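You operate a simulated robot arm through the tools that you are given. There is no shell and no other tool.

The job below is to be done with a simulated robot arm. You get a single attempt, and the scene is never put back.

TASK
Swap the jet nozzle for the fan nozzle, then give the sprayer pump 3 full strokes.
Fine: stand the jet nozzle in the nozzle rack; the filler cap stays tight.
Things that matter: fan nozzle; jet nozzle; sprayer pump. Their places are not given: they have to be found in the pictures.

It is judged by the outcome, as a careful person would: the job done as asked, and still so three seconds after it is handed in. It fails if anything else is knocked over, pushed out of place, dropped, spilled or broken. Lids that push on must go on centred and level and be pressed home; caps that screw on are set level and turned clockwise until they are tight.

THE ROBOT
A 6-joint arm with a two-finger gripper, fixed in place. Base frame: the origin is at the foot of the arm, x ahead of it, y to its left, z up; the work surface is at about z = 0.9. Readings come in m, degrees, newtons and seconds.
With the tool pointing down near the work surface it reaches from about 0.38 to 0.86 m from the base axis. Its first joint turns from -166.0 to 166.0 degrees. Payload 2.45 kg.
Tool frame: the origin (TCP) lies between the finger pads and is the grasp point; the fingertips stand 0.02 m ahead of it; z points along the fingers, y is the line along which they close. The gripper opens to 0.14 m. The gripper's body begins 0.168 m behind the TCP.
Orientation is that of the tool frame in the base frame, as a unit quaternion [w, x, y, z]. With the fingers straight down and closing along the base's y, the tool's x points along the base's -x, its y along +y and its z along -z.

THE INTERFACE
- The arm moves only by the tool nudge_tool. Its arguments are lists of equal length, an entry for each row: "offset": the shift along the base's x, y, z in m, a list of three; "angular": the turn, a rotation vector about the base's x, y, z in degrees, a list of three; "gripper": the gripper command, from -1 (shut) to 1 (fully open), values between in proportion. In form: {"offset": [[tx, ty, tz], ...], "angular": [[wx, wy, wz], ...], "gripper": [gripper, ...]}. A call has 1 to 20 rows; each row shifts and turns the commanded pose from where the row before left it. A row lasts 0.2 s, in which the tool goes at most 0.05 m and 8.6 degrees; a call with a longer step from one row to the next is refused whole, and so is a gripper value outside its range. Where a pose cannot be reached the arm comes as near as it can. A force on the tool above 40 N (or 10 N above the force at the start of the call, whichever is more), or a blocked arm, ends the call early, and 0.2 s more pass. The fingers move at their own pace (about 0.045 m/s each) and stop on an object; they squeeze with about 35 N. The grip force told is the motor's: it shows also when the fingers shut on nothing. Time passes only in rows, and 0.2 s behind the last, so rows that do not move let the fingers close. It gives the time, the measured TCP pose, the force on the tool (base axes), the opening and the grip force at its end, in the units of the frame above (readings bear some noise), with the torque about the TCP (base axes, N m) and any sound that the robot's microphone picked up.
- Cameras (640 x 400 px; columns grow to the right, rows downward): "scene" is fixed at [0.2357, 0.5033, 1.7515]; the picture's right is [-0.97, -0.26, 0.00], its down [-0.12, 0.45, -0.89] and it looks along [0.23, -0.86, -0.46] (base axes); focal length 333 px, centre (320, 200). "wrist" rides on the gripper at [0.078, 0.011, -0.209] in the tool frame; the picture's right is [-0.14, 0.99, 0.00], its down [-0.92, -0.13, -0.37] and it looks along [-0.36, -0.05, 0.93] (tool axes); focal length 280 px, centre (320, 200).
- get_image(camera): a new picture of that camera. The clock stands still meanwhile.
- slide_trunk(by): slides the trunk up (or, below 0, down) by that many m; the arm rides with it, the base frame stays. It gives what a move gives, with no picture.
- pixel_to_xyz(camera, pixels): for up to 12 pixels [column, row] of the newest picture of that camera ("zoom" is the newest enlarged one), the place [x, y, z] in the base frame of the surface seen there, good to about 0.002 m, but the place of the scene camera against the robot may be out by one fixed shift of up to 0.025 m in any direction. The clock stands still meanwhile.
- inspect(camera, box): a new picture of the part [left, top, right, bottom] of that camera's present view, enlarged. The clock stands still meanwhile.
- close_job(): hands the job in; it is judged then, once.

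Leave the gripper open and the arm clear of the work at the hand-in unless told otherwise.

The tools are called as name(argument=value, ...) on one line, values as JSON. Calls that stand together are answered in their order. nudge_tool: Moves the arm, as the interface text tells. Its arguments: {"type":"object","properties":{"offset":{"type":"array"},"angular":{"type":"array"},"gripper":{"type":"array"}},"required":["offset","angular","gripper"]} The other tools are called the same way: slide_trunk (by) slides the trunk up or down; get_image (camera) takes a picture; pixel_to_xyz (camera, pixels) gives the place of the surface under pixels of a picture; inspect (camera, box) takes an enlarged picture of a part of a camera's view; close_job () hands the job in.

At the start:

```text
time_s: 0.0
tool_pos: [0.3271, -0.3847, 1.2545]
tool_rot: [0.0, 0.0, 1.0, 0.0]
contact_force: [0.2, -0.4, -0.3]
torque: [0.0, 0.0, -0.02]
opening: 0.1401
grip_force: 0.1
trunk travel left (down, up): [-0.1, 0.13]
```

scene: 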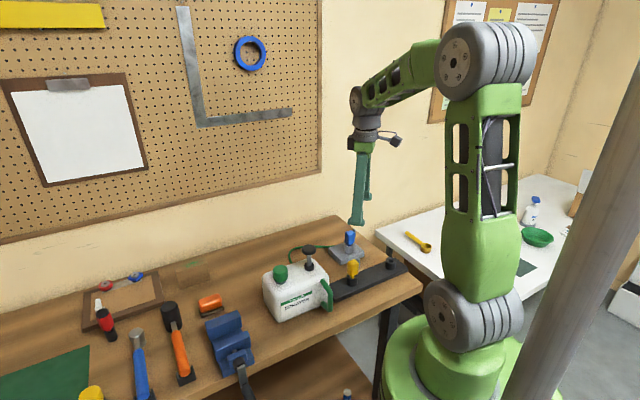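
wrist: 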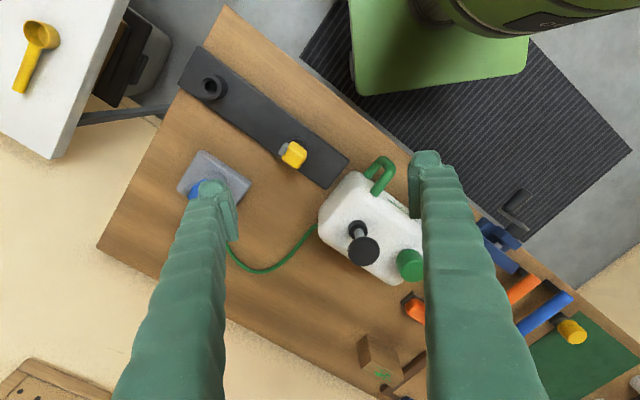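

I see a white sprayer tank with a black pump knob and a green filler cap, a grey block holding something blue (probably the lance with its nozzle), and a black rack with a yellow piece. I'll enlarge both views to make out the details.

inspect(camera="scene", box=[250, 215, 430, 328])

inspect(camera="wrist", box=[160, 40, 440, 300])

```text
3.54 times, centred on (340, 272) of scene
```

zoom: 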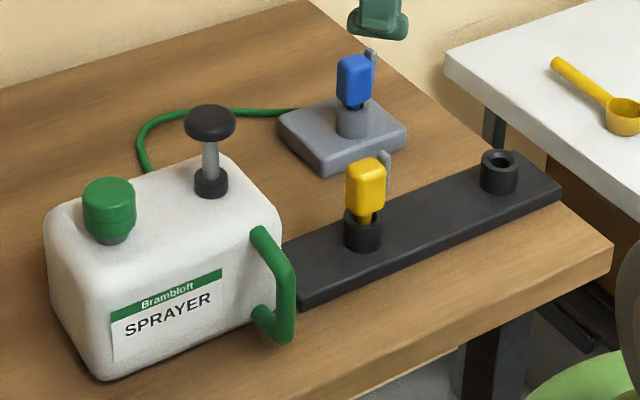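

```text
1.54 times, centred on (300, 170) of wrist
```

zoom: 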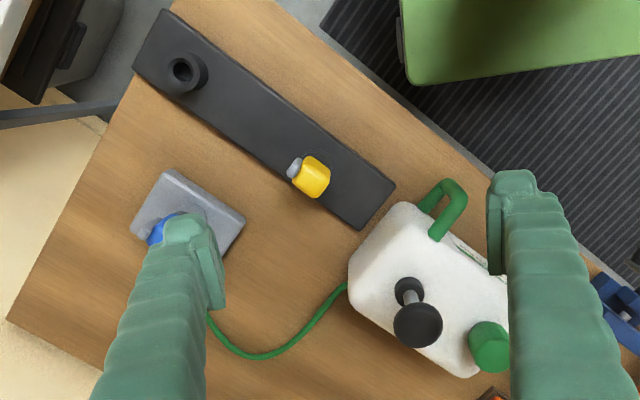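

The blue nozzle is on the hose's grey mount, so it is probably the jet. The yellow one is in the rack beside an empty socket. I'll take positions from the wrist zoom for the rack, nozzles, pump and tank.

pixel_to_xyz(camera="zoom", pixels=[[182, 70], [315, 178], [294, 168], [158, 230], [175, 205], [235, 225], [415, 325], [408, 290], [490, 345], [160, 20], [370, 215], [260, 300]])

get_image(camera="scene")

pixel_to_xyz(camera="scene", pixels=[[349, 238], [354, 232], [349, 248], [352, 268], [358, 262], [390, 259], [309, 249], [309, 265], [281, 272], [351, 280], [345, 258], [355, 252]])

```text
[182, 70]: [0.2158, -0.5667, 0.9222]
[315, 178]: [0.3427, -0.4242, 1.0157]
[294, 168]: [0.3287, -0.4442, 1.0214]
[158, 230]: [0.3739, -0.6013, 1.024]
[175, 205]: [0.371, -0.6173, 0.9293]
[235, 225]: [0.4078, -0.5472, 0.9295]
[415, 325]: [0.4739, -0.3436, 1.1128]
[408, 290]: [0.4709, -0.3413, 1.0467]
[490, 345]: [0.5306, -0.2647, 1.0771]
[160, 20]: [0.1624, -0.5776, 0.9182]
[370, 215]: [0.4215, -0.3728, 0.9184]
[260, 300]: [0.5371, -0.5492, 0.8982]
```

```text
taken
```

scene: 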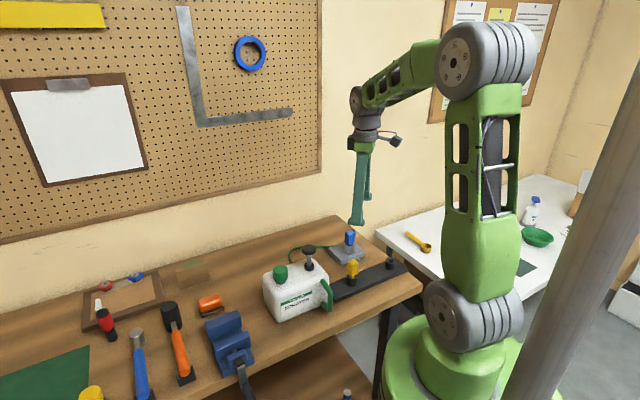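

```text
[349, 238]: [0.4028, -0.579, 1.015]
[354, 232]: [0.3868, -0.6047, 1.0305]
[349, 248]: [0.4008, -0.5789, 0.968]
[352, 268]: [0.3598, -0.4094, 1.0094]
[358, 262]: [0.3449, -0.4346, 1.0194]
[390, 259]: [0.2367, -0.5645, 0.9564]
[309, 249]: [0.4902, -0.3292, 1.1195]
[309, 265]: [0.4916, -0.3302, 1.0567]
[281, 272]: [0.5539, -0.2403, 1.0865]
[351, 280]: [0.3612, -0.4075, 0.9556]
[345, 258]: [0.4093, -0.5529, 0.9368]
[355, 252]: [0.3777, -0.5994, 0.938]
```

The blue nozzle stands near (0.39, -0.59), the yellow near (0.34, -0.43), the pump near (0.47, -0.34) and the empty rack socket near (0.216, -0.567). A finger hides part of the view. I'll move the hand high up to a spot where both nozzles fall in the upper half of the wrist picture.

nudge_tool(offset=[[0.03, -0.03, -0.01], [0.03, -0.03, -0.01], [0.03, -0.03, -0.01], [0.033, -0.025, -0.01], [0, 0, 0], [0, 0, 0]], angular=[[0, 0, 0], [0, 0, 0], [0, 0, 0], [0, 0, 0], [0, 0, 0], [0, 0, 0]], gripper=[1, 1, 1, 1, 1, 1])

inspect(camera="wrist", box=[160, 0, 480, 200])

get_image(camera="wrist")

```text
time_s: 1.4
tool_pos: [0.4495, -0.5, 1.2166]
tool_rot: [0.0, 0.0, 1.0, 0.0]
contact_force: [0.7, -0.1, 1.1]
torque: [-0.01, 0.04, 0.03]
opening: 0.1401
grip_force: 0.1
trunk travel left (down, up): [-0.1, 0.13]
```

```text
2.00 times, centred on (320, 100) of wrist
```

zoom: 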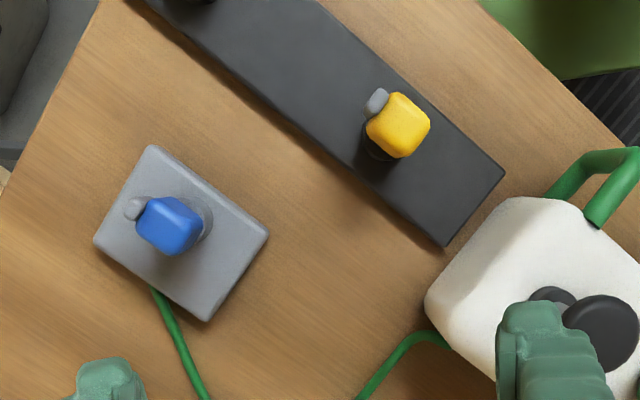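

```text
taken
```

wrist: 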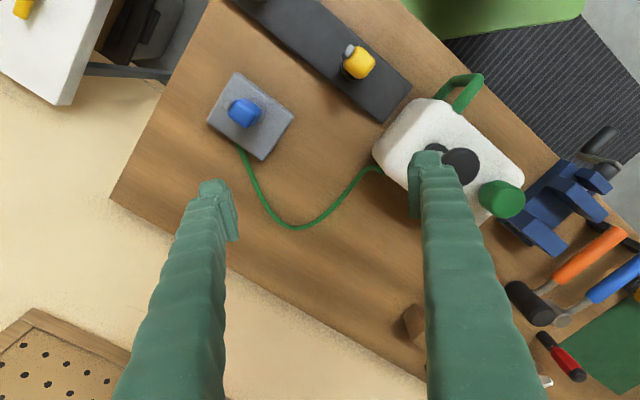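

Next, tighter close-ups of each nozzle, its fitting and the empty socket, to learn how they connect.

inspect(camera="scene", box=[325, 222, 375, 292])

inspect(camera="wrist", box=[195, 60, 305, 170])

pixel_to_xyz(camera="zoom", pixels=[[200, 150], [200, 210], [150, 180], [260, 180], [300, 220]])

inspect(camera="wrist", box=[310, 20, 410, 120])

```text
5.71 times, centred on (350, 257) of scene
```

zoom: 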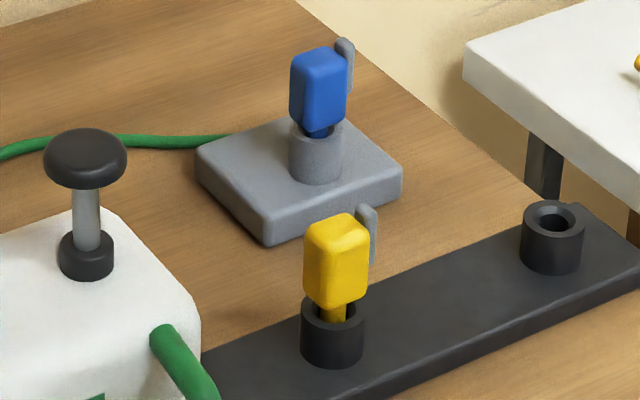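

```text
3.64 times, centred on (250, 115) of wrist
```

zoom: 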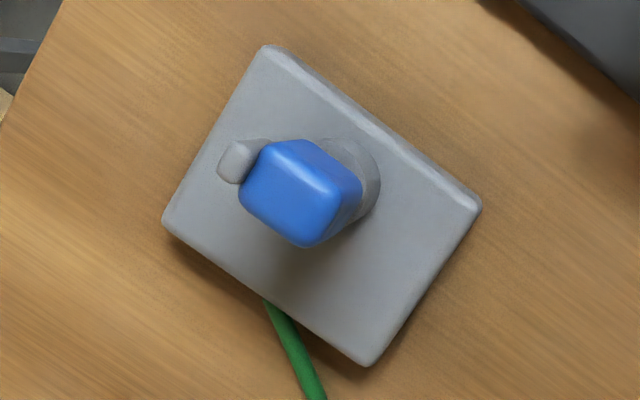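

```text
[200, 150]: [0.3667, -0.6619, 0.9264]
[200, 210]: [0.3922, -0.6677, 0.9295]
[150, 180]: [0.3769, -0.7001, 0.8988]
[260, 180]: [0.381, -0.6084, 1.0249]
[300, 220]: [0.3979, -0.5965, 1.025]
```

```text
4.00 times, centred on (360, 70) of wrist
```

zoom: 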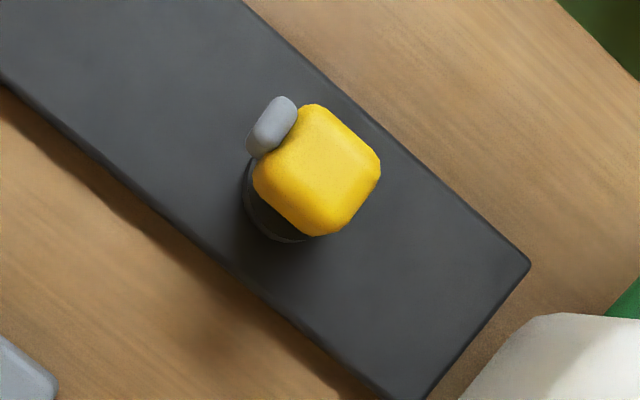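

Each nozzle has a grey lever along one face, which could be a release latch that is squeezed. I'll enlarge the empty socket and measure points on the yellow nozzle.

pixel_to_xyz(camera="zoom", pixels=[[272, 125], [318, 108], [378, 172], [325, 232], [258, 180], [318, 170], [270, 215], [525, 262], [420, 390], [8, 80], [245, 5]])

inspect(camera="scene", box=[372, 245, 412, 275])

inspect(camera="scene", box=[335, 225, 370, 255])

inspect(camera="scene", box=[335, 255, 370, 290])

```text
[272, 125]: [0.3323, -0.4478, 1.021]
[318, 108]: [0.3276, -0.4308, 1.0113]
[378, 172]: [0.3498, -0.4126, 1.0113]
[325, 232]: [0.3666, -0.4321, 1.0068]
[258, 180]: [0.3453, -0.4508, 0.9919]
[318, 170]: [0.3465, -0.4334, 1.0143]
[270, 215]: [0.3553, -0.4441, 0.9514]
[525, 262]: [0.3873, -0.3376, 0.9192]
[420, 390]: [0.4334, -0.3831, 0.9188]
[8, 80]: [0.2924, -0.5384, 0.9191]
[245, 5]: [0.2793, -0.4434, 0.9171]
```

```text
13.33 times, centred on (392, 260) of scene
```

zoom: 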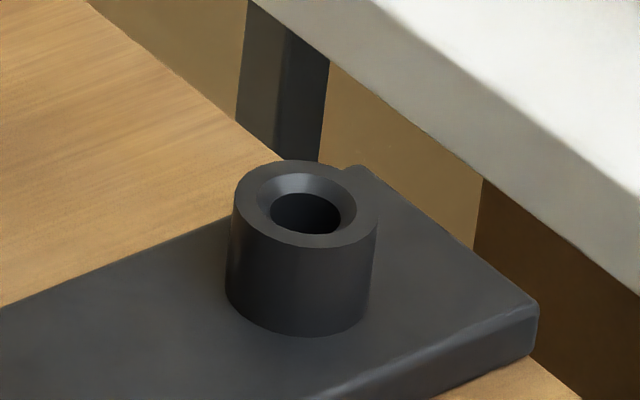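

```text
13.33 times, centred on (352, 240) of scene
```

zoom: 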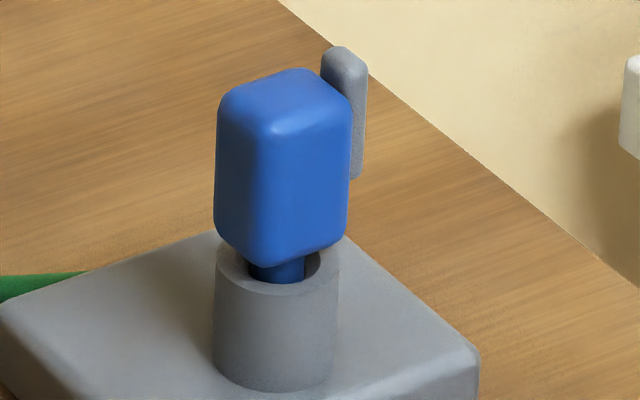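

```text
11.43 times, centred on (352, 272) of scene
```

zoom: 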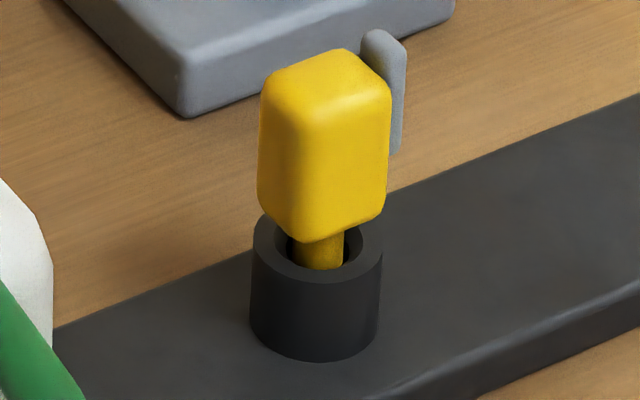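

The picture fits a push-in stem with a squeeze lever. The lever faces roughly (-0.67, -0.74), along the rack. I'll turn the hand by -42 degrees so the fingers close along that line, and hover over the blue nozzle for a closer view.

nudge_tool(offset=[[-0.012, -0.019, -0.01], [-0.012, -0.019, -0.01], [-0.012, -0.019, -0.01], [-0.012, -0.019, -0.01], [-0.012, -0.018, -0.01], [0, 0, 0], [0, 0, 0]], angular=[[0, 0, -8.4], [0, 0, -8.4], [0, 0, -8.4], [0, 0, -8.4], [0, 0, -8.4], [0, 0, 0], [0, 0, 0]], gripper=[1, 1, 1, 1, 1, 1, 1])

get_image(camera="wrist")

inspect(camera="wrist", box=[240, 140, 400, 260])

```text
time_s: 3.0
tool_pos: [0.3896, -0.5932, 1.1652]
tool_rot: [-0.001, 0.359, 0.933, 0.001]
contact_force: [-0.1, 1.2, 0.3]
torque: [-0.02, 0.01, 0.0]
opening: 0.1402
grip_force: 0.0
trunk travel left (down, up): [-0.1, 0.13]
```

```text
taken
```

wrist: 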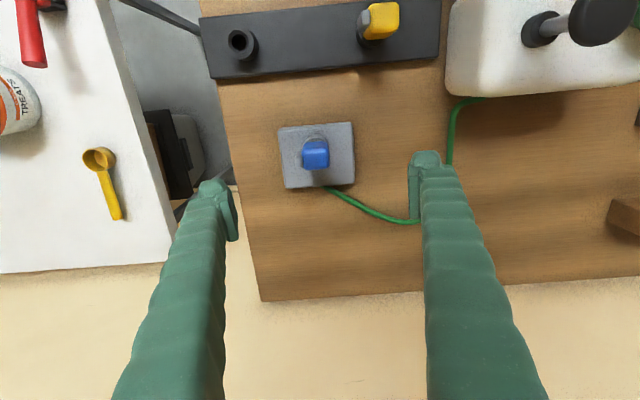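

```text
3.33 times, centred on (320, 200) of wrist
```

zoom: 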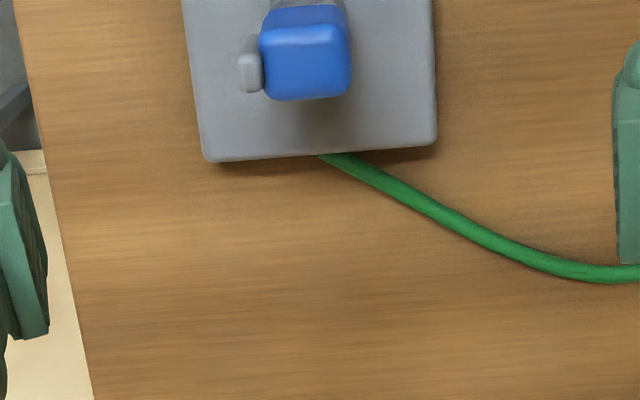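

The hand is close to square with the mount. I'll measure the plate corners, nozzle top, lever and rack corners to get exact angles and centres.

inspect(camera="wrist", box=[270, 110, 370, 200])

pixel_to_xyz(camera="wrist", pixels=[[281, 132], [350, 124], [288, 184], [352, 181], [315, 160], [299, 161], [321, 152], [325, 161], [240, 40], [375, 20]])

```text
4.44 times, centred on (320, 155) of wrist
```

zoom: 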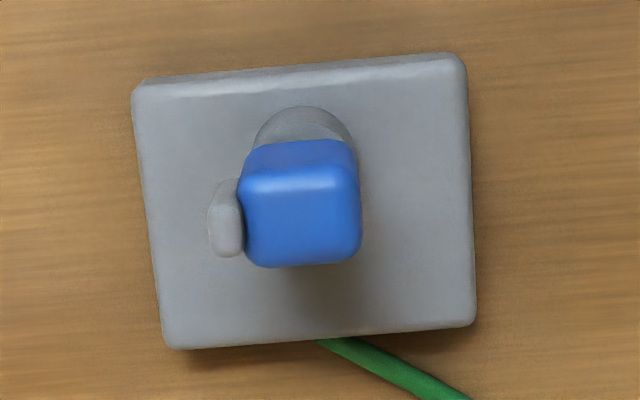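

```text
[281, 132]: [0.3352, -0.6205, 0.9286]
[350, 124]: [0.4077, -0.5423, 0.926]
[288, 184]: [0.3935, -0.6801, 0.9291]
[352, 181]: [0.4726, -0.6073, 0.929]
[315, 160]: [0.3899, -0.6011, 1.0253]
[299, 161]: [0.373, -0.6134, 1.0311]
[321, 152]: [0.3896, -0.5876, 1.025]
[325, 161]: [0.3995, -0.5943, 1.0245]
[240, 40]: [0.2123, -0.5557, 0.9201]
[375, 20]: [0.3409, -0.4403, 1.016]
```

Now the top-face corners and lever of the blue nozzle from this zoom.

pixel_to_xyz(camera="zoom", pixels=[[248, 195], [252, 255], [355, 195], [355, 250], [300, 195], [300, 262], [220, 205], [225, 245], [304, 228], [300, 112], [262, 135], [350, 140]])

```text
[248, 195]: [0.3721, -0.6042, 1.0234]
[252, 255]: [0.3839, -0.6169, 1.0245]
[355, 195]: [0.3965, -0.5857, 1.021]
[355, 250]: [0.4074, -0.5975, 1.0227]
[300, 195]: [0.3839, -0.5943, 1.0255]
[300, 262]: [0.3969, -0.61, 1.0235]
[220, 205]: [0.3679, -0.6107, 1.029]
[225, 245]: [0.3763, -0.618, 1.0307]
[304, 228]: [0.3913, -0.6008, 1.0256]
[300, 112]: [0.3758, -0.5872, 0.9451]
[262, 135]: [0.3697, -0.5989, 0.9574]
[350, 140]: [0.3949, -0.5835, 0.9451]
```

The body centre is about (0.390, -0.601), top at z 1.025, and the lever is at about (0.372, -0.6145). The axes lie at about 45 degrees. Before gripping, I'll measure the empty rack socket accurately, near pixel (240, 42).

inspect(camera="wrist", box=[210, 15, 270, 65])

inspect(camera="wrist", box=[330, 0, 430, 70])

```text
8.00 times, centred on (240, 40) of wrist
```

zoom: 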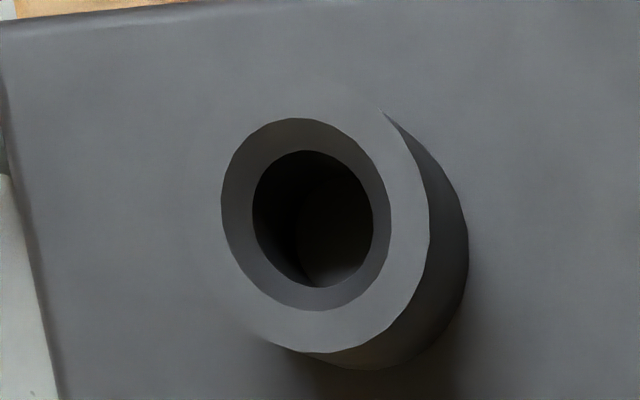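

```text
5.71 times, centred on (380, 35) of wrist
```

zoom: 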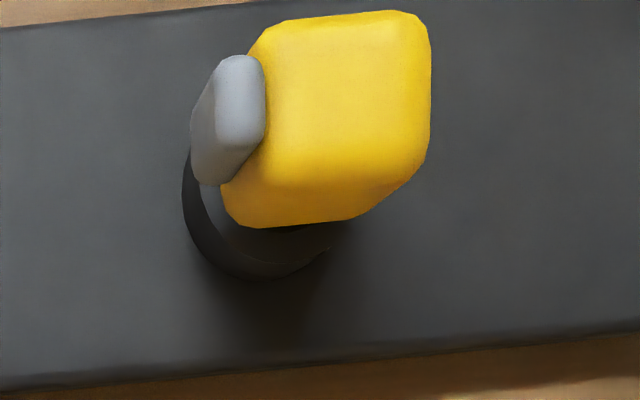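

I'll take points just outside the chamfer rim of the empty socket, converted to wrist pixels.

inspect(camera="wrist", box=[210, 15, 270, 65])

pixel_to_xyz(camera="zoom", pixels=[[398, 235], [216, 213], [293, 112], [324, 316], [370, 150], [245, 285], [362, 300], [240, 140], [425, 235], [310, 346], [307, 215]])

```text
8.00 times, centred on (240, 40) of wrist
```

zoom: 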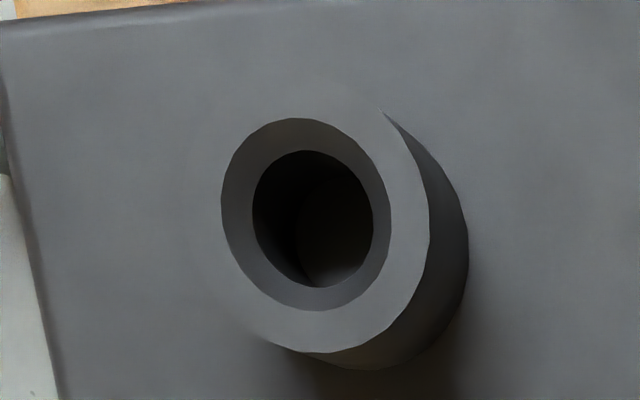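

```text
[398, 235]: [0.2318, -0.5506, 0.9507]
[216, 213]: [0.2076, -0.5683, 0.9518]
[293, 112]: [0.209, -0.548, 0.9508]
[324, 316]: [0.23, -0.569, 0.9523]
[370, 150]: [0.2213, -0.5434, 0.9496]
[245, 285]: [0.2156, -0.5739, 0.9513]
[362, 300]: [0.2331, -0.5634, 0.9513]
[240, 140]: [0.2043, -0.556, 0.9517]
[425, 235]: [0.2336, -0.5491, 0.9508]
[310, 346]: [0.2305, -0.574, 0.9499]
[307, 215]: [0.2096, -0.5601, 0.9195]
```

The socket centre is about (0.219, -0.559) with its rim at z 0.951. The line from it to the yellow nozzle runs at exactly 45 degrees. Now I'll turn 3 degrees more and come down over the blue nozzle, fingers on each side of body and lever.

nudge_tool(offset=[[-0.001, -0.0037, -0.03], [-0.001, -0.0038, -0.03], [-0.0011, -0.0038, -0.03], [0, 0, -0.03], [0, 0, -0.02], [0, 0, -0.01], [0, 0, -0.01], [0, 0, 0]], angular=[[0, 0, -1], [0, 0, -1], [0, 0, -0.9], [0, 0, 0], [0, 0, 0], [0, 0, 0], [0, 0, 0], [0, 0, 0]], gripper=[0.5, 0.3, 0.2, 0.2, 0.2, 0.2, 0.2, 0.2])

get_image(camera="wrist")

inspect(camera="scene", box=[325, 205, 385, 265])

```text
time_s: 4.8
tool_pos: [0.3874, -0.6054, 1.0048]
tool_rot: [0.0, 0.382, 0.924, 0.0]
contact_force: [0.5, -0.4, -0.6]
torque: [0.0, -0.01, -0.02]
opening: 0.0842
grip_force: 0.0
trunk travel left (down, up): [-0.1, 0.13]
```

```text
taken
```

wrist: 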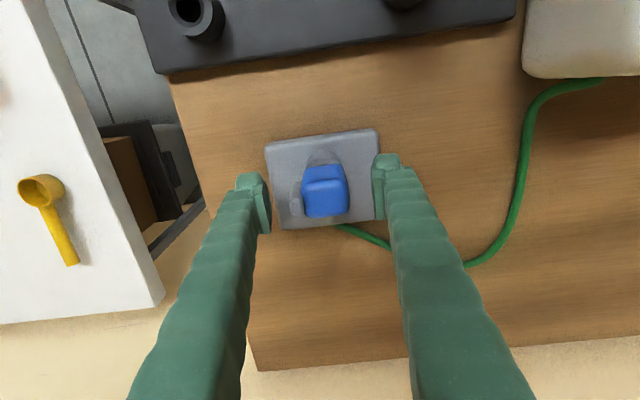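

```text
6.67 times, centred on (355, 235) of scene
```

zoom: 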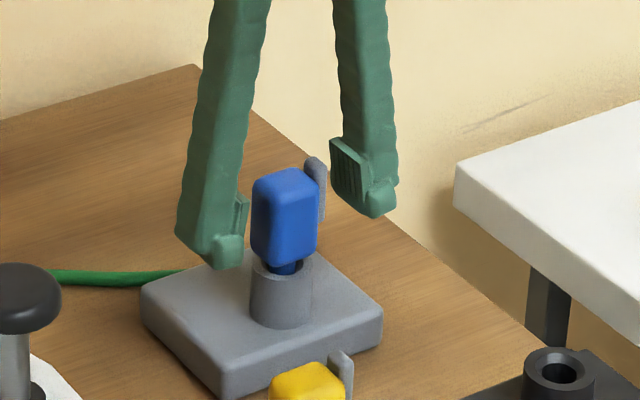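

The nozzle is well centred between the fingers, body and lever both inside the gap. I'll close the fingers to squeeze the lever against the body.

nudge_tool(offset=[[0, 0, 0], [0, 0, 0], [0, 0, 0], [0, 0, 0], [0, 0, 0], [0, 0, 0]], angular=[[0, 0, 0], [0, 0, 0], [0, 0, 0], [0, 0, 0], [0, 0, 0], [0, 0, 0]], gripper=[-1, -1, -1, -1, -1, -1])

inspect(camera="scene", box=[325, 205, 385, 265])

inspect(camera="wrist", box=[260, 130, 400, 240])

```text
time_s: 6.2
tool_pos: [0.3885, -0.6031, 1.0062]
tool_rot: [0.0, 0.382, 0.924, 0.001]
contact_force: [10.4, 9.9, 1.3]
torque: [0.39, -0.47, -0.01]
opening: 0.0347
grip_force: 34.9
trunk travel left (down, up): [-0.1, 0.13]
```

```text
6.67 times, centred on (355, 235) of scene
```

zoom: 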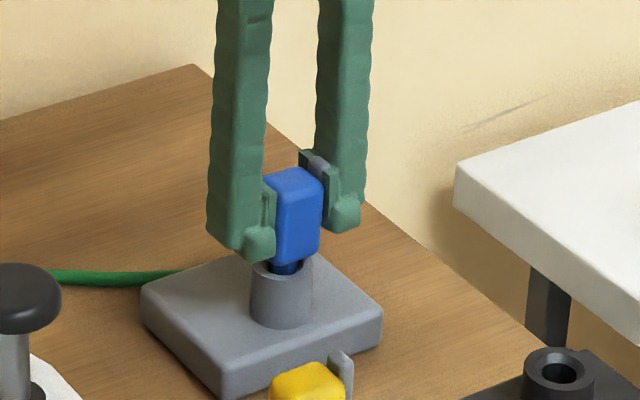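

```text
3.64 times, centred on (330, 185) of wrist
```

zoom: 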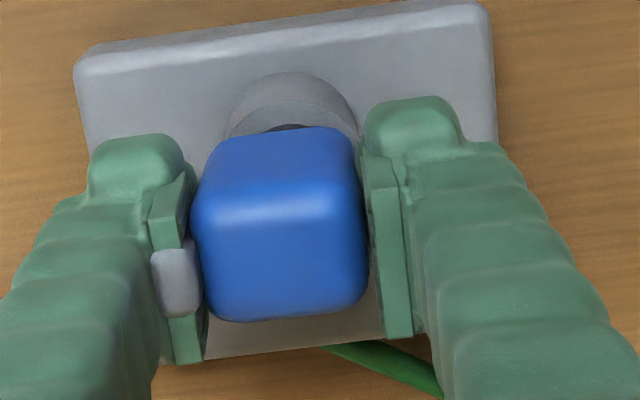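

It is gripped at 0.0347 m with the lever flat against the body. There is about 14 N of side load because I am slightly off-centre. I'll ease the hand 2.5 mm along the closing line to remove that, then read the forces again.

nudge_tool(offset=[[0.0009, 0.0009, 0], [0.0009, 0.0009, 0], [0, 0, 0]], angular=[[0, 0, 0], [0, 0, 0], [0, 0, 0]], gripper=[-1, -1, -1])

```text
time_s: 7.0
tool_pos: [0.3895, -0.6049, 1.0054]
tool_rot: [0.001, 0.382, 0.924, -0.001]
contact_force: [5.8, 3.6, 3.8]
torque: [0.14, -0.26, 0.0]
opening: 0.0348
grip_force: 35.8
trunk travel left (down, up): [-0.1, 0.13]
```

The side load has dropped to about 7 N. I'll ease it slightly more, then lift gently in 2 mm steps and watch the pull force.

nudge_tool(offset=[[0.0008, 0.0006, 0], [0, 0, 0.002], [0, 0, 0.002], [0, 0, 0.002], [0, 0, 0]], angular=[[0, 0, 0], [0, 0, 0], [0, 0, 0], [0, 0, 0], [0, 0, 0]], gripper=[-1, -1, -1, -1, -1])

inspect(camera="scene", box=[325, 205, 385, 265])

```text
time_s: 8.2
tool_pos: [0.3895, -0.603, 1.0102]
tool_rot: [0.0, 0.382, 0.924, 0.0]
contact_force: [0.0, -0.3, -0.7]
torque: [0.0, 0.01, 0.04]
opening: 0.0344
grip_force: 35.2
trunk travel left (down, up): [-0.1, 0.13]
```

```text
6.67 times, centred on (355, 235) of scene
```

zoom: 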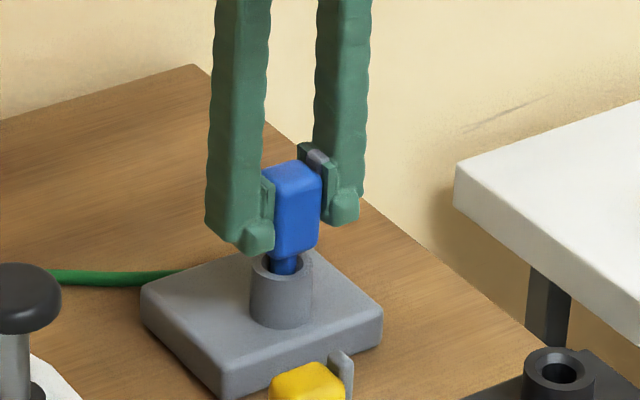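

The nozzle came free at zero force, so squeezing the lever is the release. I'll lift it clear.

nudge_tool(offset=[[0, 0, 0.005], [0, 0, 0.01], [0, 0, 0.015], [0, 0, 0.02], [0, 0, 0.02], [0, 0, 0.02], [0, 0, 0]], angular=[[0, 0, 0], [0, 0, 0], [0, 0, 0], [0, 0, 0], [0, 0, 0], [0, 0, 0], [0, 0, 0]], gripper=[-1, -1, -1, -1, -1, -1, -1])

inspect(camera="scene", box=[315, 185, 395, 265])

get_image(camera="wrist")

inspect(camera="wrist", box=[250, 100, 410, 220])

```text
time_s: 9.8
tool_pos: [0.3888, -0.6044, 1.101]
tool_rot: [0.0, 0.382, 0.924, 0.0]
contact_force: [0.1, -0.5, 0.6]
torque: [-0.01, 0.0, -0.02]
opening: 0.0345
grip_force: 35.1
trunk travel left (down, up): [-0.1, 0.13]
```

```text
5.00 times, centred on (355, 225) of scene
```

zoom: 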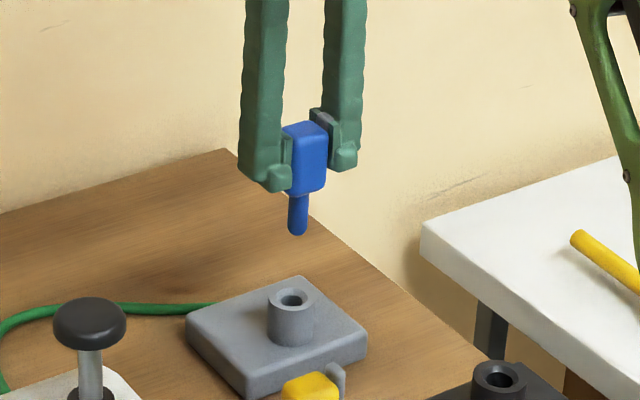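

```text
taken
```

wrist: 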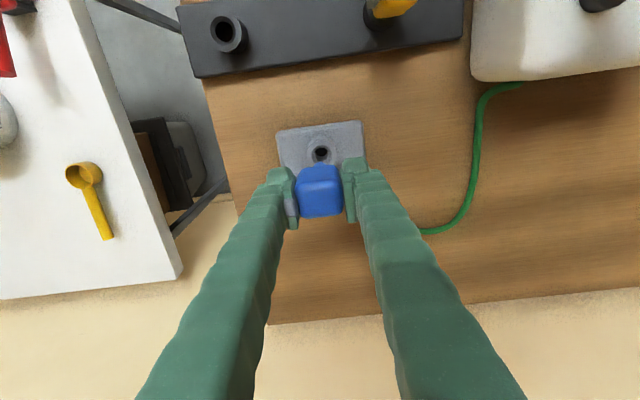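

```text
3.33 times, centred on (330, 160) of wrist
```

zoom: 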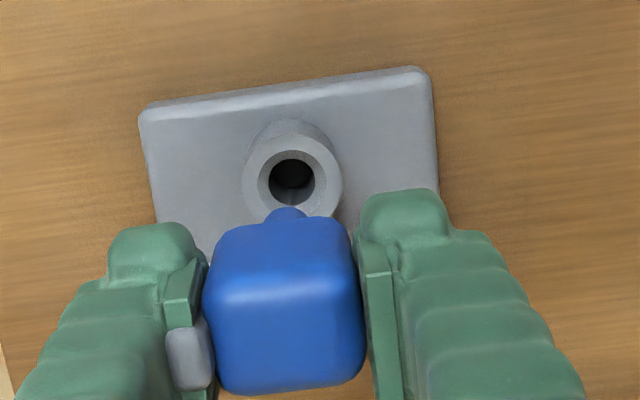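

The blue nozzle hangs straight and the mount's hole is now visible. I'll measure the mount's collar rim, the held nozzle body and the rack socket from this picture.

pixel_to_xyz(camera="zoom", pixels=[[252, 185], [334, 178], [290, 144], [262, 155], [322, 153], [330, 205], [258, 208], [220, 300], [355, 290], [285, 340], [230, 375], [355, 365]])

inspect(camera="wrist", box=[190, 10, 270, 60])

```text
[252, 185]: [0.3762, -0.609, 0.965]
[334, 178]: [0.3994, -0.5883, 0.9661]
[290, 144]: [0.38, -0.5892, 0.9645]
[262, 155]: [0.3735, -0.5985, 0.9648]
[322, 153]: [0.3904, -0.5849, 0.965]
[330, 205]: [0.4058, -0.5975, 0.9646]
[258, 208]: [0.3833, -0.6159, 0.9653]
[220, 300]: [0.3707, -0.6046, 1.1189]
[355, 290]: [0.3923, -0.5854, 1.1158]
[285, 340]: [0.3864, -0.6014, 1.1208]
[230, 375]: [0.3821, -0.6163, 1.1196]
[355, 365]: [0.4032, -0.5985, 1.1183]
```

```text
8.00 times, centred on (230, 35) of wrist
```

zoom: 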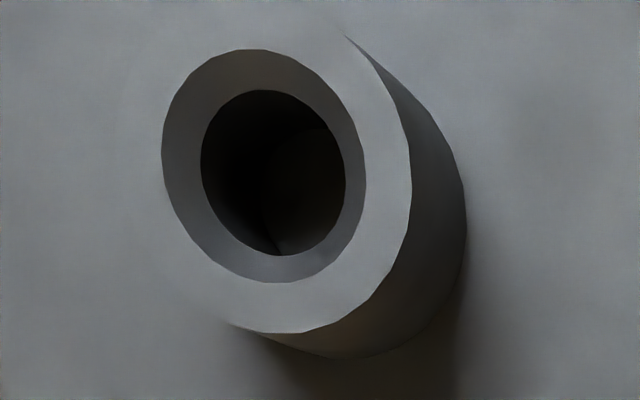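

I'll re-measure the rack socket rim from this nearer picture.

pixel_to_xyz(camera="zoom", pixels=[[157, 155], [370, 185], [240, 43], [292, 290], [335, 80], [180, 235], [345, 260], [170, 90], [405, 200]])

```text
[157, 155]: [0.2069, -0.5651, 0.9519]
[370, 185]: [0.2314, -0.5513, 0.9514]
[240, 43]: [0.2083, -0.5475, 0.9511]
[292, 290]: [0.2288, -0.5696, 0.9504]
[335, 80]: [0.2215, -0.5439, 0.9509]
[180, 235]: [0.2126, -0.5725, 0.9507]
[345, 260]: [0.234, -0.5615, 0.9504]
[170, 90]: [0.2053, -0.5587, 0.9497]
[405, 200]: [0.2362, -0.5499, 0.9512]
```

The socket centre averages (0.2189, -0.5589). Allowing for the nozzle's offset in the grip, the hand should go to about (0.2195, -0.562). I'll carry it there at height, then look.

nudge_tool(offset=[[-0.03, 0.007, 0], [-0.035, 0.0085, 0], [-0.035, 0.0085, 0], [-0.035, 0.0085, 0], [-0.0351, 0.0081, 0], [0, 0, 0], [0, 0, 0]], angular=[[0, 0, 0], [0, 0, 0], [0, 0, 0], [0, 0, 0], [0, 0, 0], [0, 0, 0], [0, 0, 0]], gripper=[-1, -1, -1, -1, -1, -1, -1])

get_image(camera="wrist")

inspect(camera="scene", box=[350, 200, 430, 280])

```text
time_s: 11.4
tool_pos: [0.2159, -0.5636, 1.0996]
tool_rot: [0.0, 0.382, 0.924, 0.0]
contact_force: [0.4, 0.0, -0.5]
torque: [-0.02, 0.0, 0.0]
opening: 0.0345
grip_force: 35.2
trunk travel left (down, up): [-0.1, 0.13]
```

```text
taken
```

wrist: 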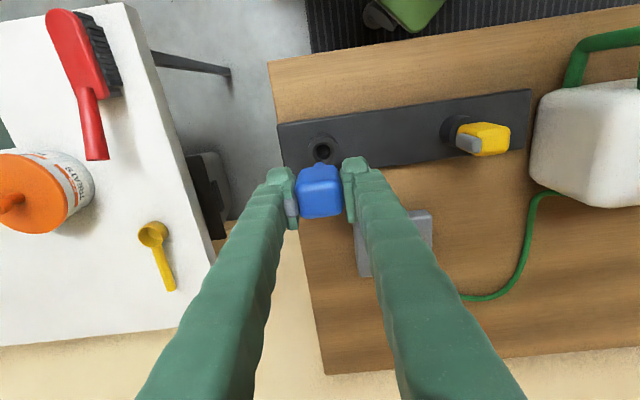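

```text
5.00 times, centred on (390, 240) of scene
```

zoom: 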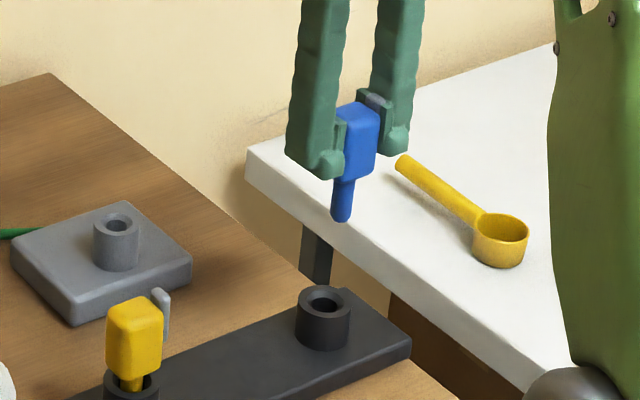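

The socket shows right ahead of the nozzle in the wrist view. I'll enlarge it and check the alignment as I did over the mount.

inspect(camera="wrist", box=[250, 100, 410, 220])

pixel_to_xyz(camera="zoom", pixels=[[252, 170], [340, 165], [292, 130], [262, 145], [325, 140], [290, 168], [220, 300], [355, 290], [285, 340], [230, 375], [355, 365], [285, 215]])

```text
3.33 times, centred on (330, 160) of wrist
```

zoom: 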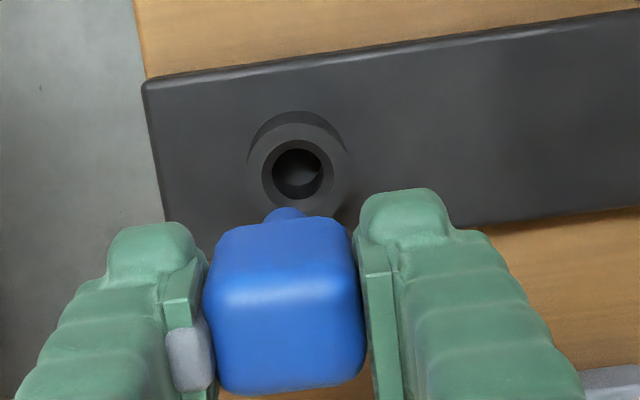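

```text
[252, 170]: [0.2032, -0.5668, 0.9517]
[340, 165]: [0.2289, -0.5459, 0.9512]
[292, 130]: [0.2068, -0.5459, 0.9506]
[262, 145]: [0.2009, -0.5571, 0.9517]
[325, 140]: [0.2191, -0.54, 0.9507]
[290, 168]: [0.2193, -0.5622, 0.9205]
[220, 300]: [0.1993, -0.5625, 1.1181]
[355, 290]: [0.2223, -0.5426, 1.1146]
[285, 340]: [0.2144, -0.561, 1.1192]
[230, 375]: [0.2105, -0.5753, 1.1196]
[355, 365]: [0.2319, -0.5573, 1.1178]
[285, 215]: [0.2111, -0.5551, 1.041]
```

Compared with the mount view, the socket sits about 2.5 mm further along the closing direction. I'll correct by (+0.0018, +0.0018) and go down to just above the rim.

nudge_tool(offset=[[0.0018, 0.0018, -0.01], [0, 0, -0.02], [0, 0, -0.02], [0, 0, -0.012], [0, 0, 0], [0, 0, 0]], angular=[[0, 0, 0], [0, 0, 0], [0, 0, 0], [0, 0, 0], [0, 0, 0], [0, 0, 0]], gripper=[-1, -1, -1, -1, -1, -1])

inspect(camera="scene", box=[365, 220, 415, 280])

inspect(camera="wrist", box=[250, 120, 410, 240])

```text
time_s: 12.8
tool_pos: [0.2207, -0.5609, 1.0378]
tool_rot: [0.0, 0.382, 0.924, 0.0]
contact_force: [-0.7, 0.5, 0.0]
torque: [0.02, -0.04, -0.02]
opening: 0.0343
grip_force: 35.0
trunk travel left (down, up): [-0.1, 0.13]
```

```text
6.67 times, centred on (390, 250) of scene
```

zoom: 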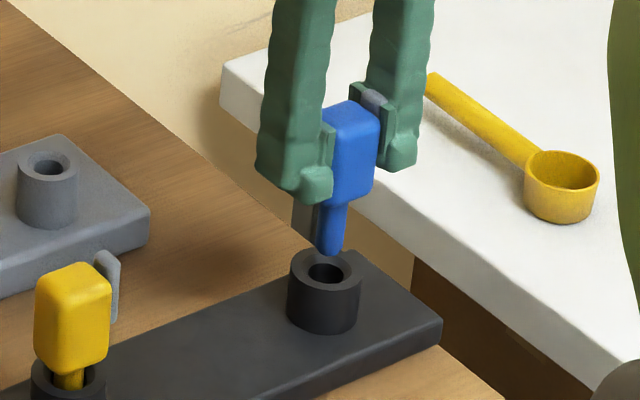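

```text
3.33 times, centred on (330, 180) of wrist
```

zoom: 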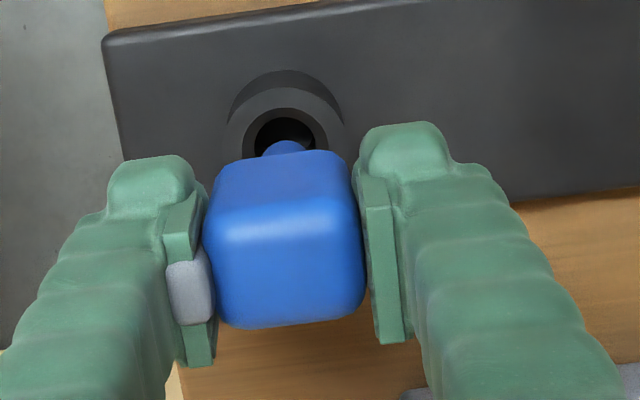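

The stem tip and the hole line up in both views. I'll go down gently into the socket, watching the force.

nudge_tool(offset=[[0, 0, -0.005], [0, 0, -0.005], [0, 0, -0.005], [0, 0, -0.005], [0, 0, -0.005], [0, 0, 0]], angular=[[0, 0, 0], [0, 0, 0], [0, 0, 0], [0, 0, 0], [0, 0, 0], [0, 0, 0]], gripper=[-1, -1, -1, -1, -1, -1])

inspect(camera="scene", box=[365, 220, 415, 280])

```text
time_s: 14.2
tool_pos: [0.221, -0.5593, 1.0125]
tool_rot: [0.0, 0.382, 0.924, 0.0]
contact_force: [-0.2, 0.2, -0.1]
torque: [0.0, 0.05, -0.01]
opening: 0.0346
grip_force: 35.1
trunk travel left (down, up): [-0.1, 0.13]
```

```text
6.67 times, centred on (390, 250) of scene
```

zoom: 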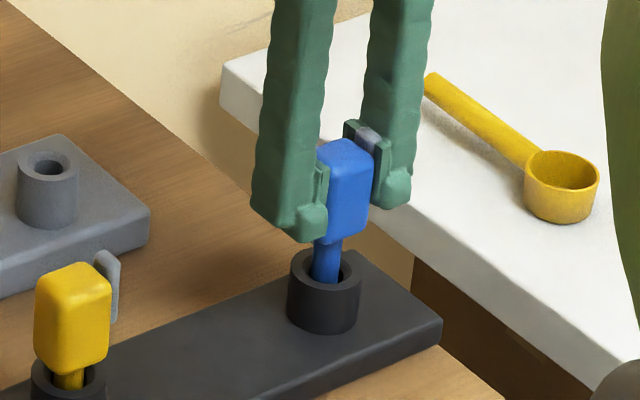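

The stem is going in with no force. I'll continue in small steps towards the seat, expected at hand z of about 0.995.

nudge_tool(offset=[[0, 0, -0.004], [0, 0, -0.004], [0, 0, -0.003], [0, 0, -0.003], [0, 0, -0.002], [0, 0, 0]], angular=[[0, 0, 0], [0, 0, 0], [0, 0, 0], [0, 0, 0], [0, 0, 0], [0, 0, 0]], gripper=[-1, -1, -1, -1, -1, -1])

inspect(camera="scene", box=[365, 220, 415, 280])

```text
time_s: 15.6
tool_pos: [0.2209, -0.5603, 0.9965]
tool_rot: [0.0, 0.382, 0.924, -0.001]
contact_force: [0.4, -0.3, -0.4]
torque: [-0.01, -0.02, 0.01]
opening: 0.0343
grip_force: 35.4
trunk travel left (down, up): [-0.1, 0.13]
```

```text
6.67 times, centred on (390, 250) of scene
```

zoom: 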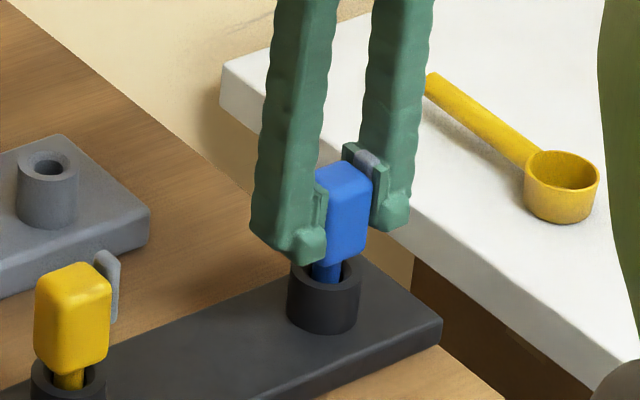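

No contact yet, and the height nearly matches the yellow one. I'll go on at 1 mm per step.

nudge_tool(offset=[[0, 0, -0.001], [0, 0, -0.001], [0, 0, -0.001], [0, 0, 0]], angular=[[0, 0, 0], [0, 0, 0], [0, 0, 0], [0, 0, 0]], gripper=[-1, -1, -1, -1])

```text
time_s: 16.6
tool_pos: [0.2208, -0.5604, 0.9957]
tool_rot: [0.001, 0.382, 0.924, 0.0]
contact_force: [-2.4, -0.1, 11.9]
torque: [0.04, 0.15, -0.01]
opening: 0.0343
grip_force: 35.3
trunk travel left (down, up): [-0.1, 0.13]
```

There is 12 N of upward contact at z about 0.9955, so it is seated. I'll ease back 1 mm and open the fingers slowly.

nudge_tool(offset=[[0, 0, 0.0015], [0, 0, 0], [0, 0, 0], [0, 0, 0], [0, 0, 0], [0, 0, 0]], angular=[[0, 0, 0], [0, 0, 0], [0, 0, 0], [0, 0, 0], [0, 0, 0], [0, 0, 0]], gripper=[-1, -0.45, -0.3, -0.1, 0.1, 0.2])

inspect(camera="scene", box=[365, 220, 415, 280])

inspect(camera="wrist", box=[250, 120, 410, 240])

```text
time_s: 18.0
tool_pos: [0.2205, -0.5606, 0.9966]
tool_rot: [0.0, 0.382, 0.924, 0.001]
contact_force: [-0.8, -0.4, -0.6]
torque: [-0.03, 0.02, -0.01]
opening: 0.0841
grip_force: 0.1
trunk travel left (down, up): [-0.1, 0.13]
```

```text
6.67 times, centred on (390, 250) of scene
```

zoom: 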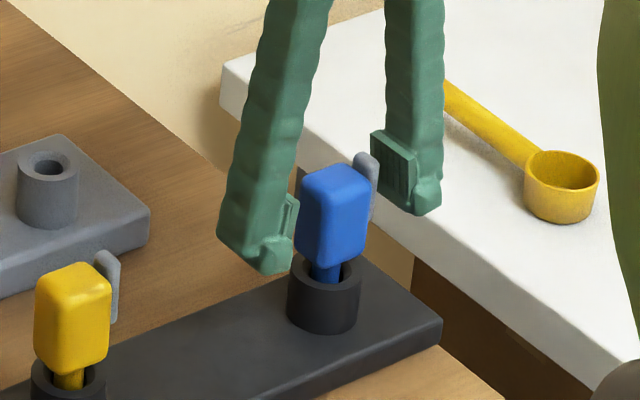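

```text
3.33 times, centred on (330, 180) of wrist
```

zoom: 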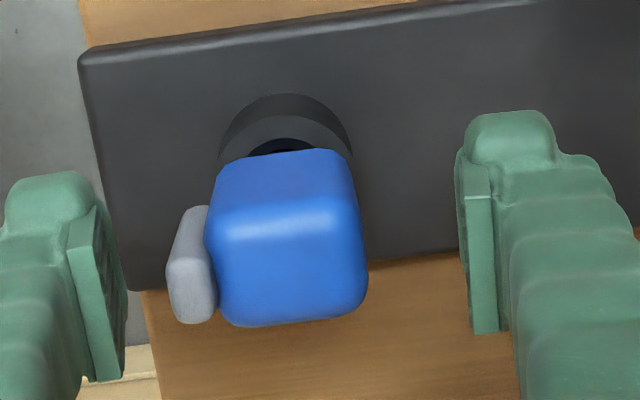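

The jet nozzle stands in the rack and is free of the fingers. I'll rise straight up, travel along the rack and hover over the yellow fan nozzle.

nudge_tool(offset=[[0, 0, 0.02], [0, 0, 0.03], [0, 0, 0.03], [0, 0, 0.025], [0.025, 0.025, 0], [0.034, 0.034, 0], [0.034, 0.034, 0], [0.034, 0.034, 0], [0, 0, 0], [0, 0, 0]], angular=[[0, 0, 0], [0, 0, 0], [0, 0, 0], [0, 0, 0], [0, 0, 0], [0, 0, 0], [0, 0, 0], [0, 0, 0], [0, 0, 0], [0, 0, 0]], gripper=[0.2, 0.2, 0.2, 0.2, 0.2, 0.2, 0.2, 0.2, 0.2, 0.2])

get_image(camera="wrist")

inspect(camera="wrist", box=[250, 110, 410, 230])

get_image(camera="scene")

```text
time_s: 20.2
tool_pos: [0.3487, -0.4305, 1.1012]
tool_rot: [0.0, 0.382, 0.924, 0.001]
contact_force: [-0.1, -0.1, -0.7]
torque: [0.03, -0.01, 0.0]
opening: 0.0841
grip_force: 0.1
trunk travel left (down, up): [-0.1, 0.13]
```

```text
taken
```

wrist: 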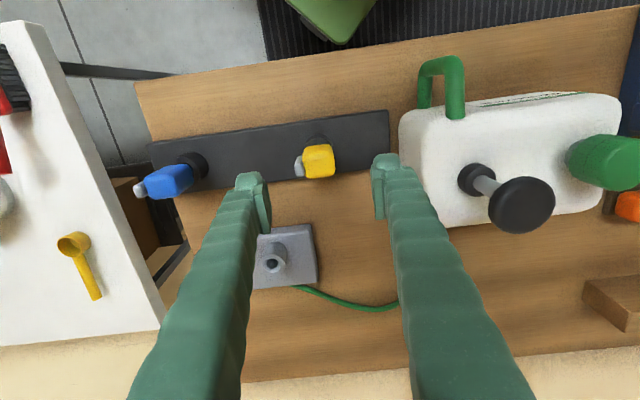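

```text
3.33 times, centred on (330, 170) of wrist
```

zoom: 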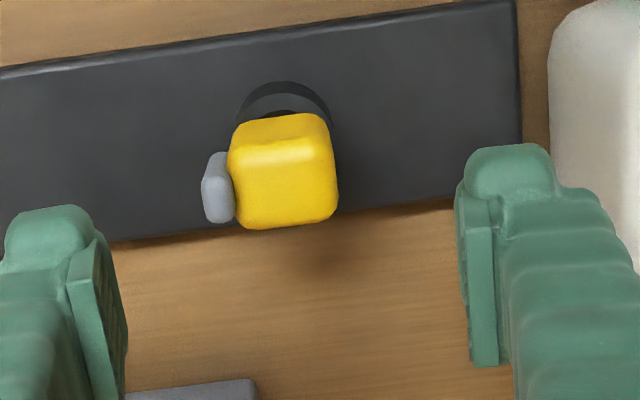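

```text
taken
```

scene: 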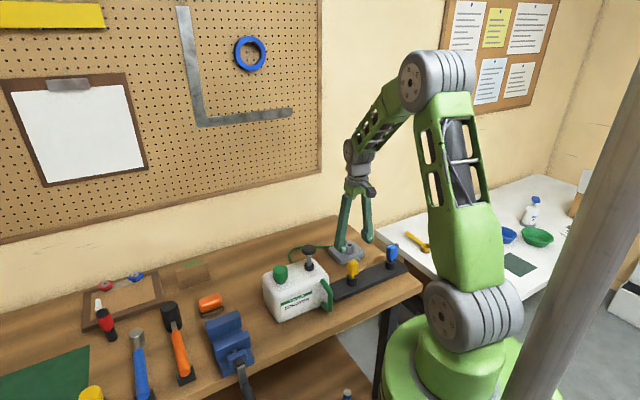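

The yellow nozzle is below and between the fingers. I'll measure its top corners and lever for fine centring.

pixel_to_xyz(camera="zoom", pixels=[[236, 165], [244, 222], [333, 155], [333, 210], [285, 190], [212, 172], [220, 212]])

```text
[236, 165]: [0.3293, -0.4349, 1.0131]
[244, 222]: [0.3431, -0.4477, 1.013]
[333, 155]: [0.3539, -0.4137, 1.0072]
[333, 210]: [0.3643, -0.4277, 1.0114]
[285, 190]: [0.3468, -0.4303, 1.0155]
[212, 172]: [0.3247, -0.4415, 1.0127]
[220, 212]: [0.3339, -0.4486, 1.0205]
```

Its centre is at (0.3477, -0.431) and the hand is already centred to within about 1 mm. I'll go down to z 0.9955, the same grip height the blue one had in the rack.

nudge_tool(offset=[[0, 0, -0.03], [0, 0, -0.03], [0, 0, -0.02], [0, 0, -0.015], [0, 0, -0.01], [0, 0, 0], [0, 0, 0]], angular=[[0, 0, 0], [0, 0, 0], [0, 0, 0], [0, 0, 0], [0, 0, 0], [0, 0, 0], [0, 0, 0]], gripper=[0.2, 0.2, 0.2, 0.2, 0.2, 0.2, 0.2])

inspect(camera="wrist", box=[250, 120, 410, 240])

```text
time_s: 21.8
tool_pos: [0.3476, -0.4336, 0.996]
tool_rot: [0.0, 0.382, 0.924, 0.0]
contact_force: [0.1, -0.2, 0.1]
torque: [-0.02, -0.02, -0.02]
opening: 0.084
grip_force: 0.0
trunk travel left (down, up): [-0.1, 0.13]
```

```text
3.33 times, centred on (330, 180) of wrist
```

zoom: 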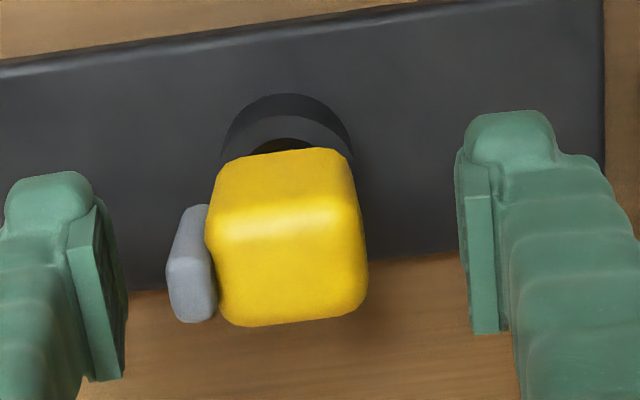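

The picture matches the blue one's release picture almost exactly, so the grip will be the same. I'll close the fingers.

nudge_tool(offset=[[0, 0, 0], [0, 0, 0], [0, 0, 0], [0, 0, 0], [0, 0, 0], [0, 0, 0]], angular=[[0, 0, 0], [0, 0, 0], [0, 0, 0], [0, 0, 0], [0, 0, 0], [0, 0, 0]], gripper=[-1, -1, -1, -1, -1, -1])

inspect(camera="wrist", box=[250, 120, 410, 240])

```text
time_s: 23.2
tool_pos: [0.3484, -0.4333, 0.996]
tool_rot: [0.0, 0.382, 0.924, 0.0]
contact_force: [-0.2, 0.0, 0.0]
torque: [0.0, 0.01, -0.02]
opening: 0.0347
grip_force: 35.0
trunk travel left (down, up): [-0.1, 0.13]
```

```text
3.33 times, centred on (330, 180) of wrist
```

zoom: 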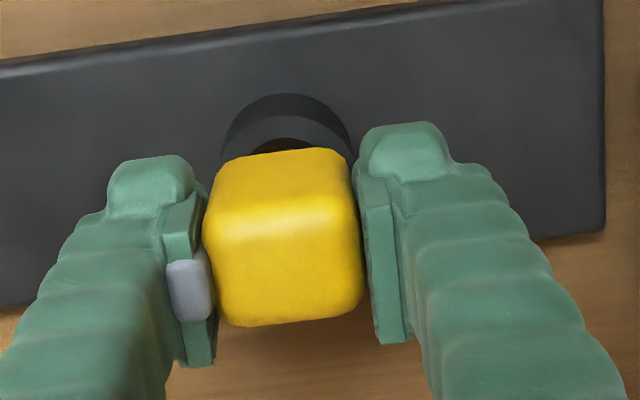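

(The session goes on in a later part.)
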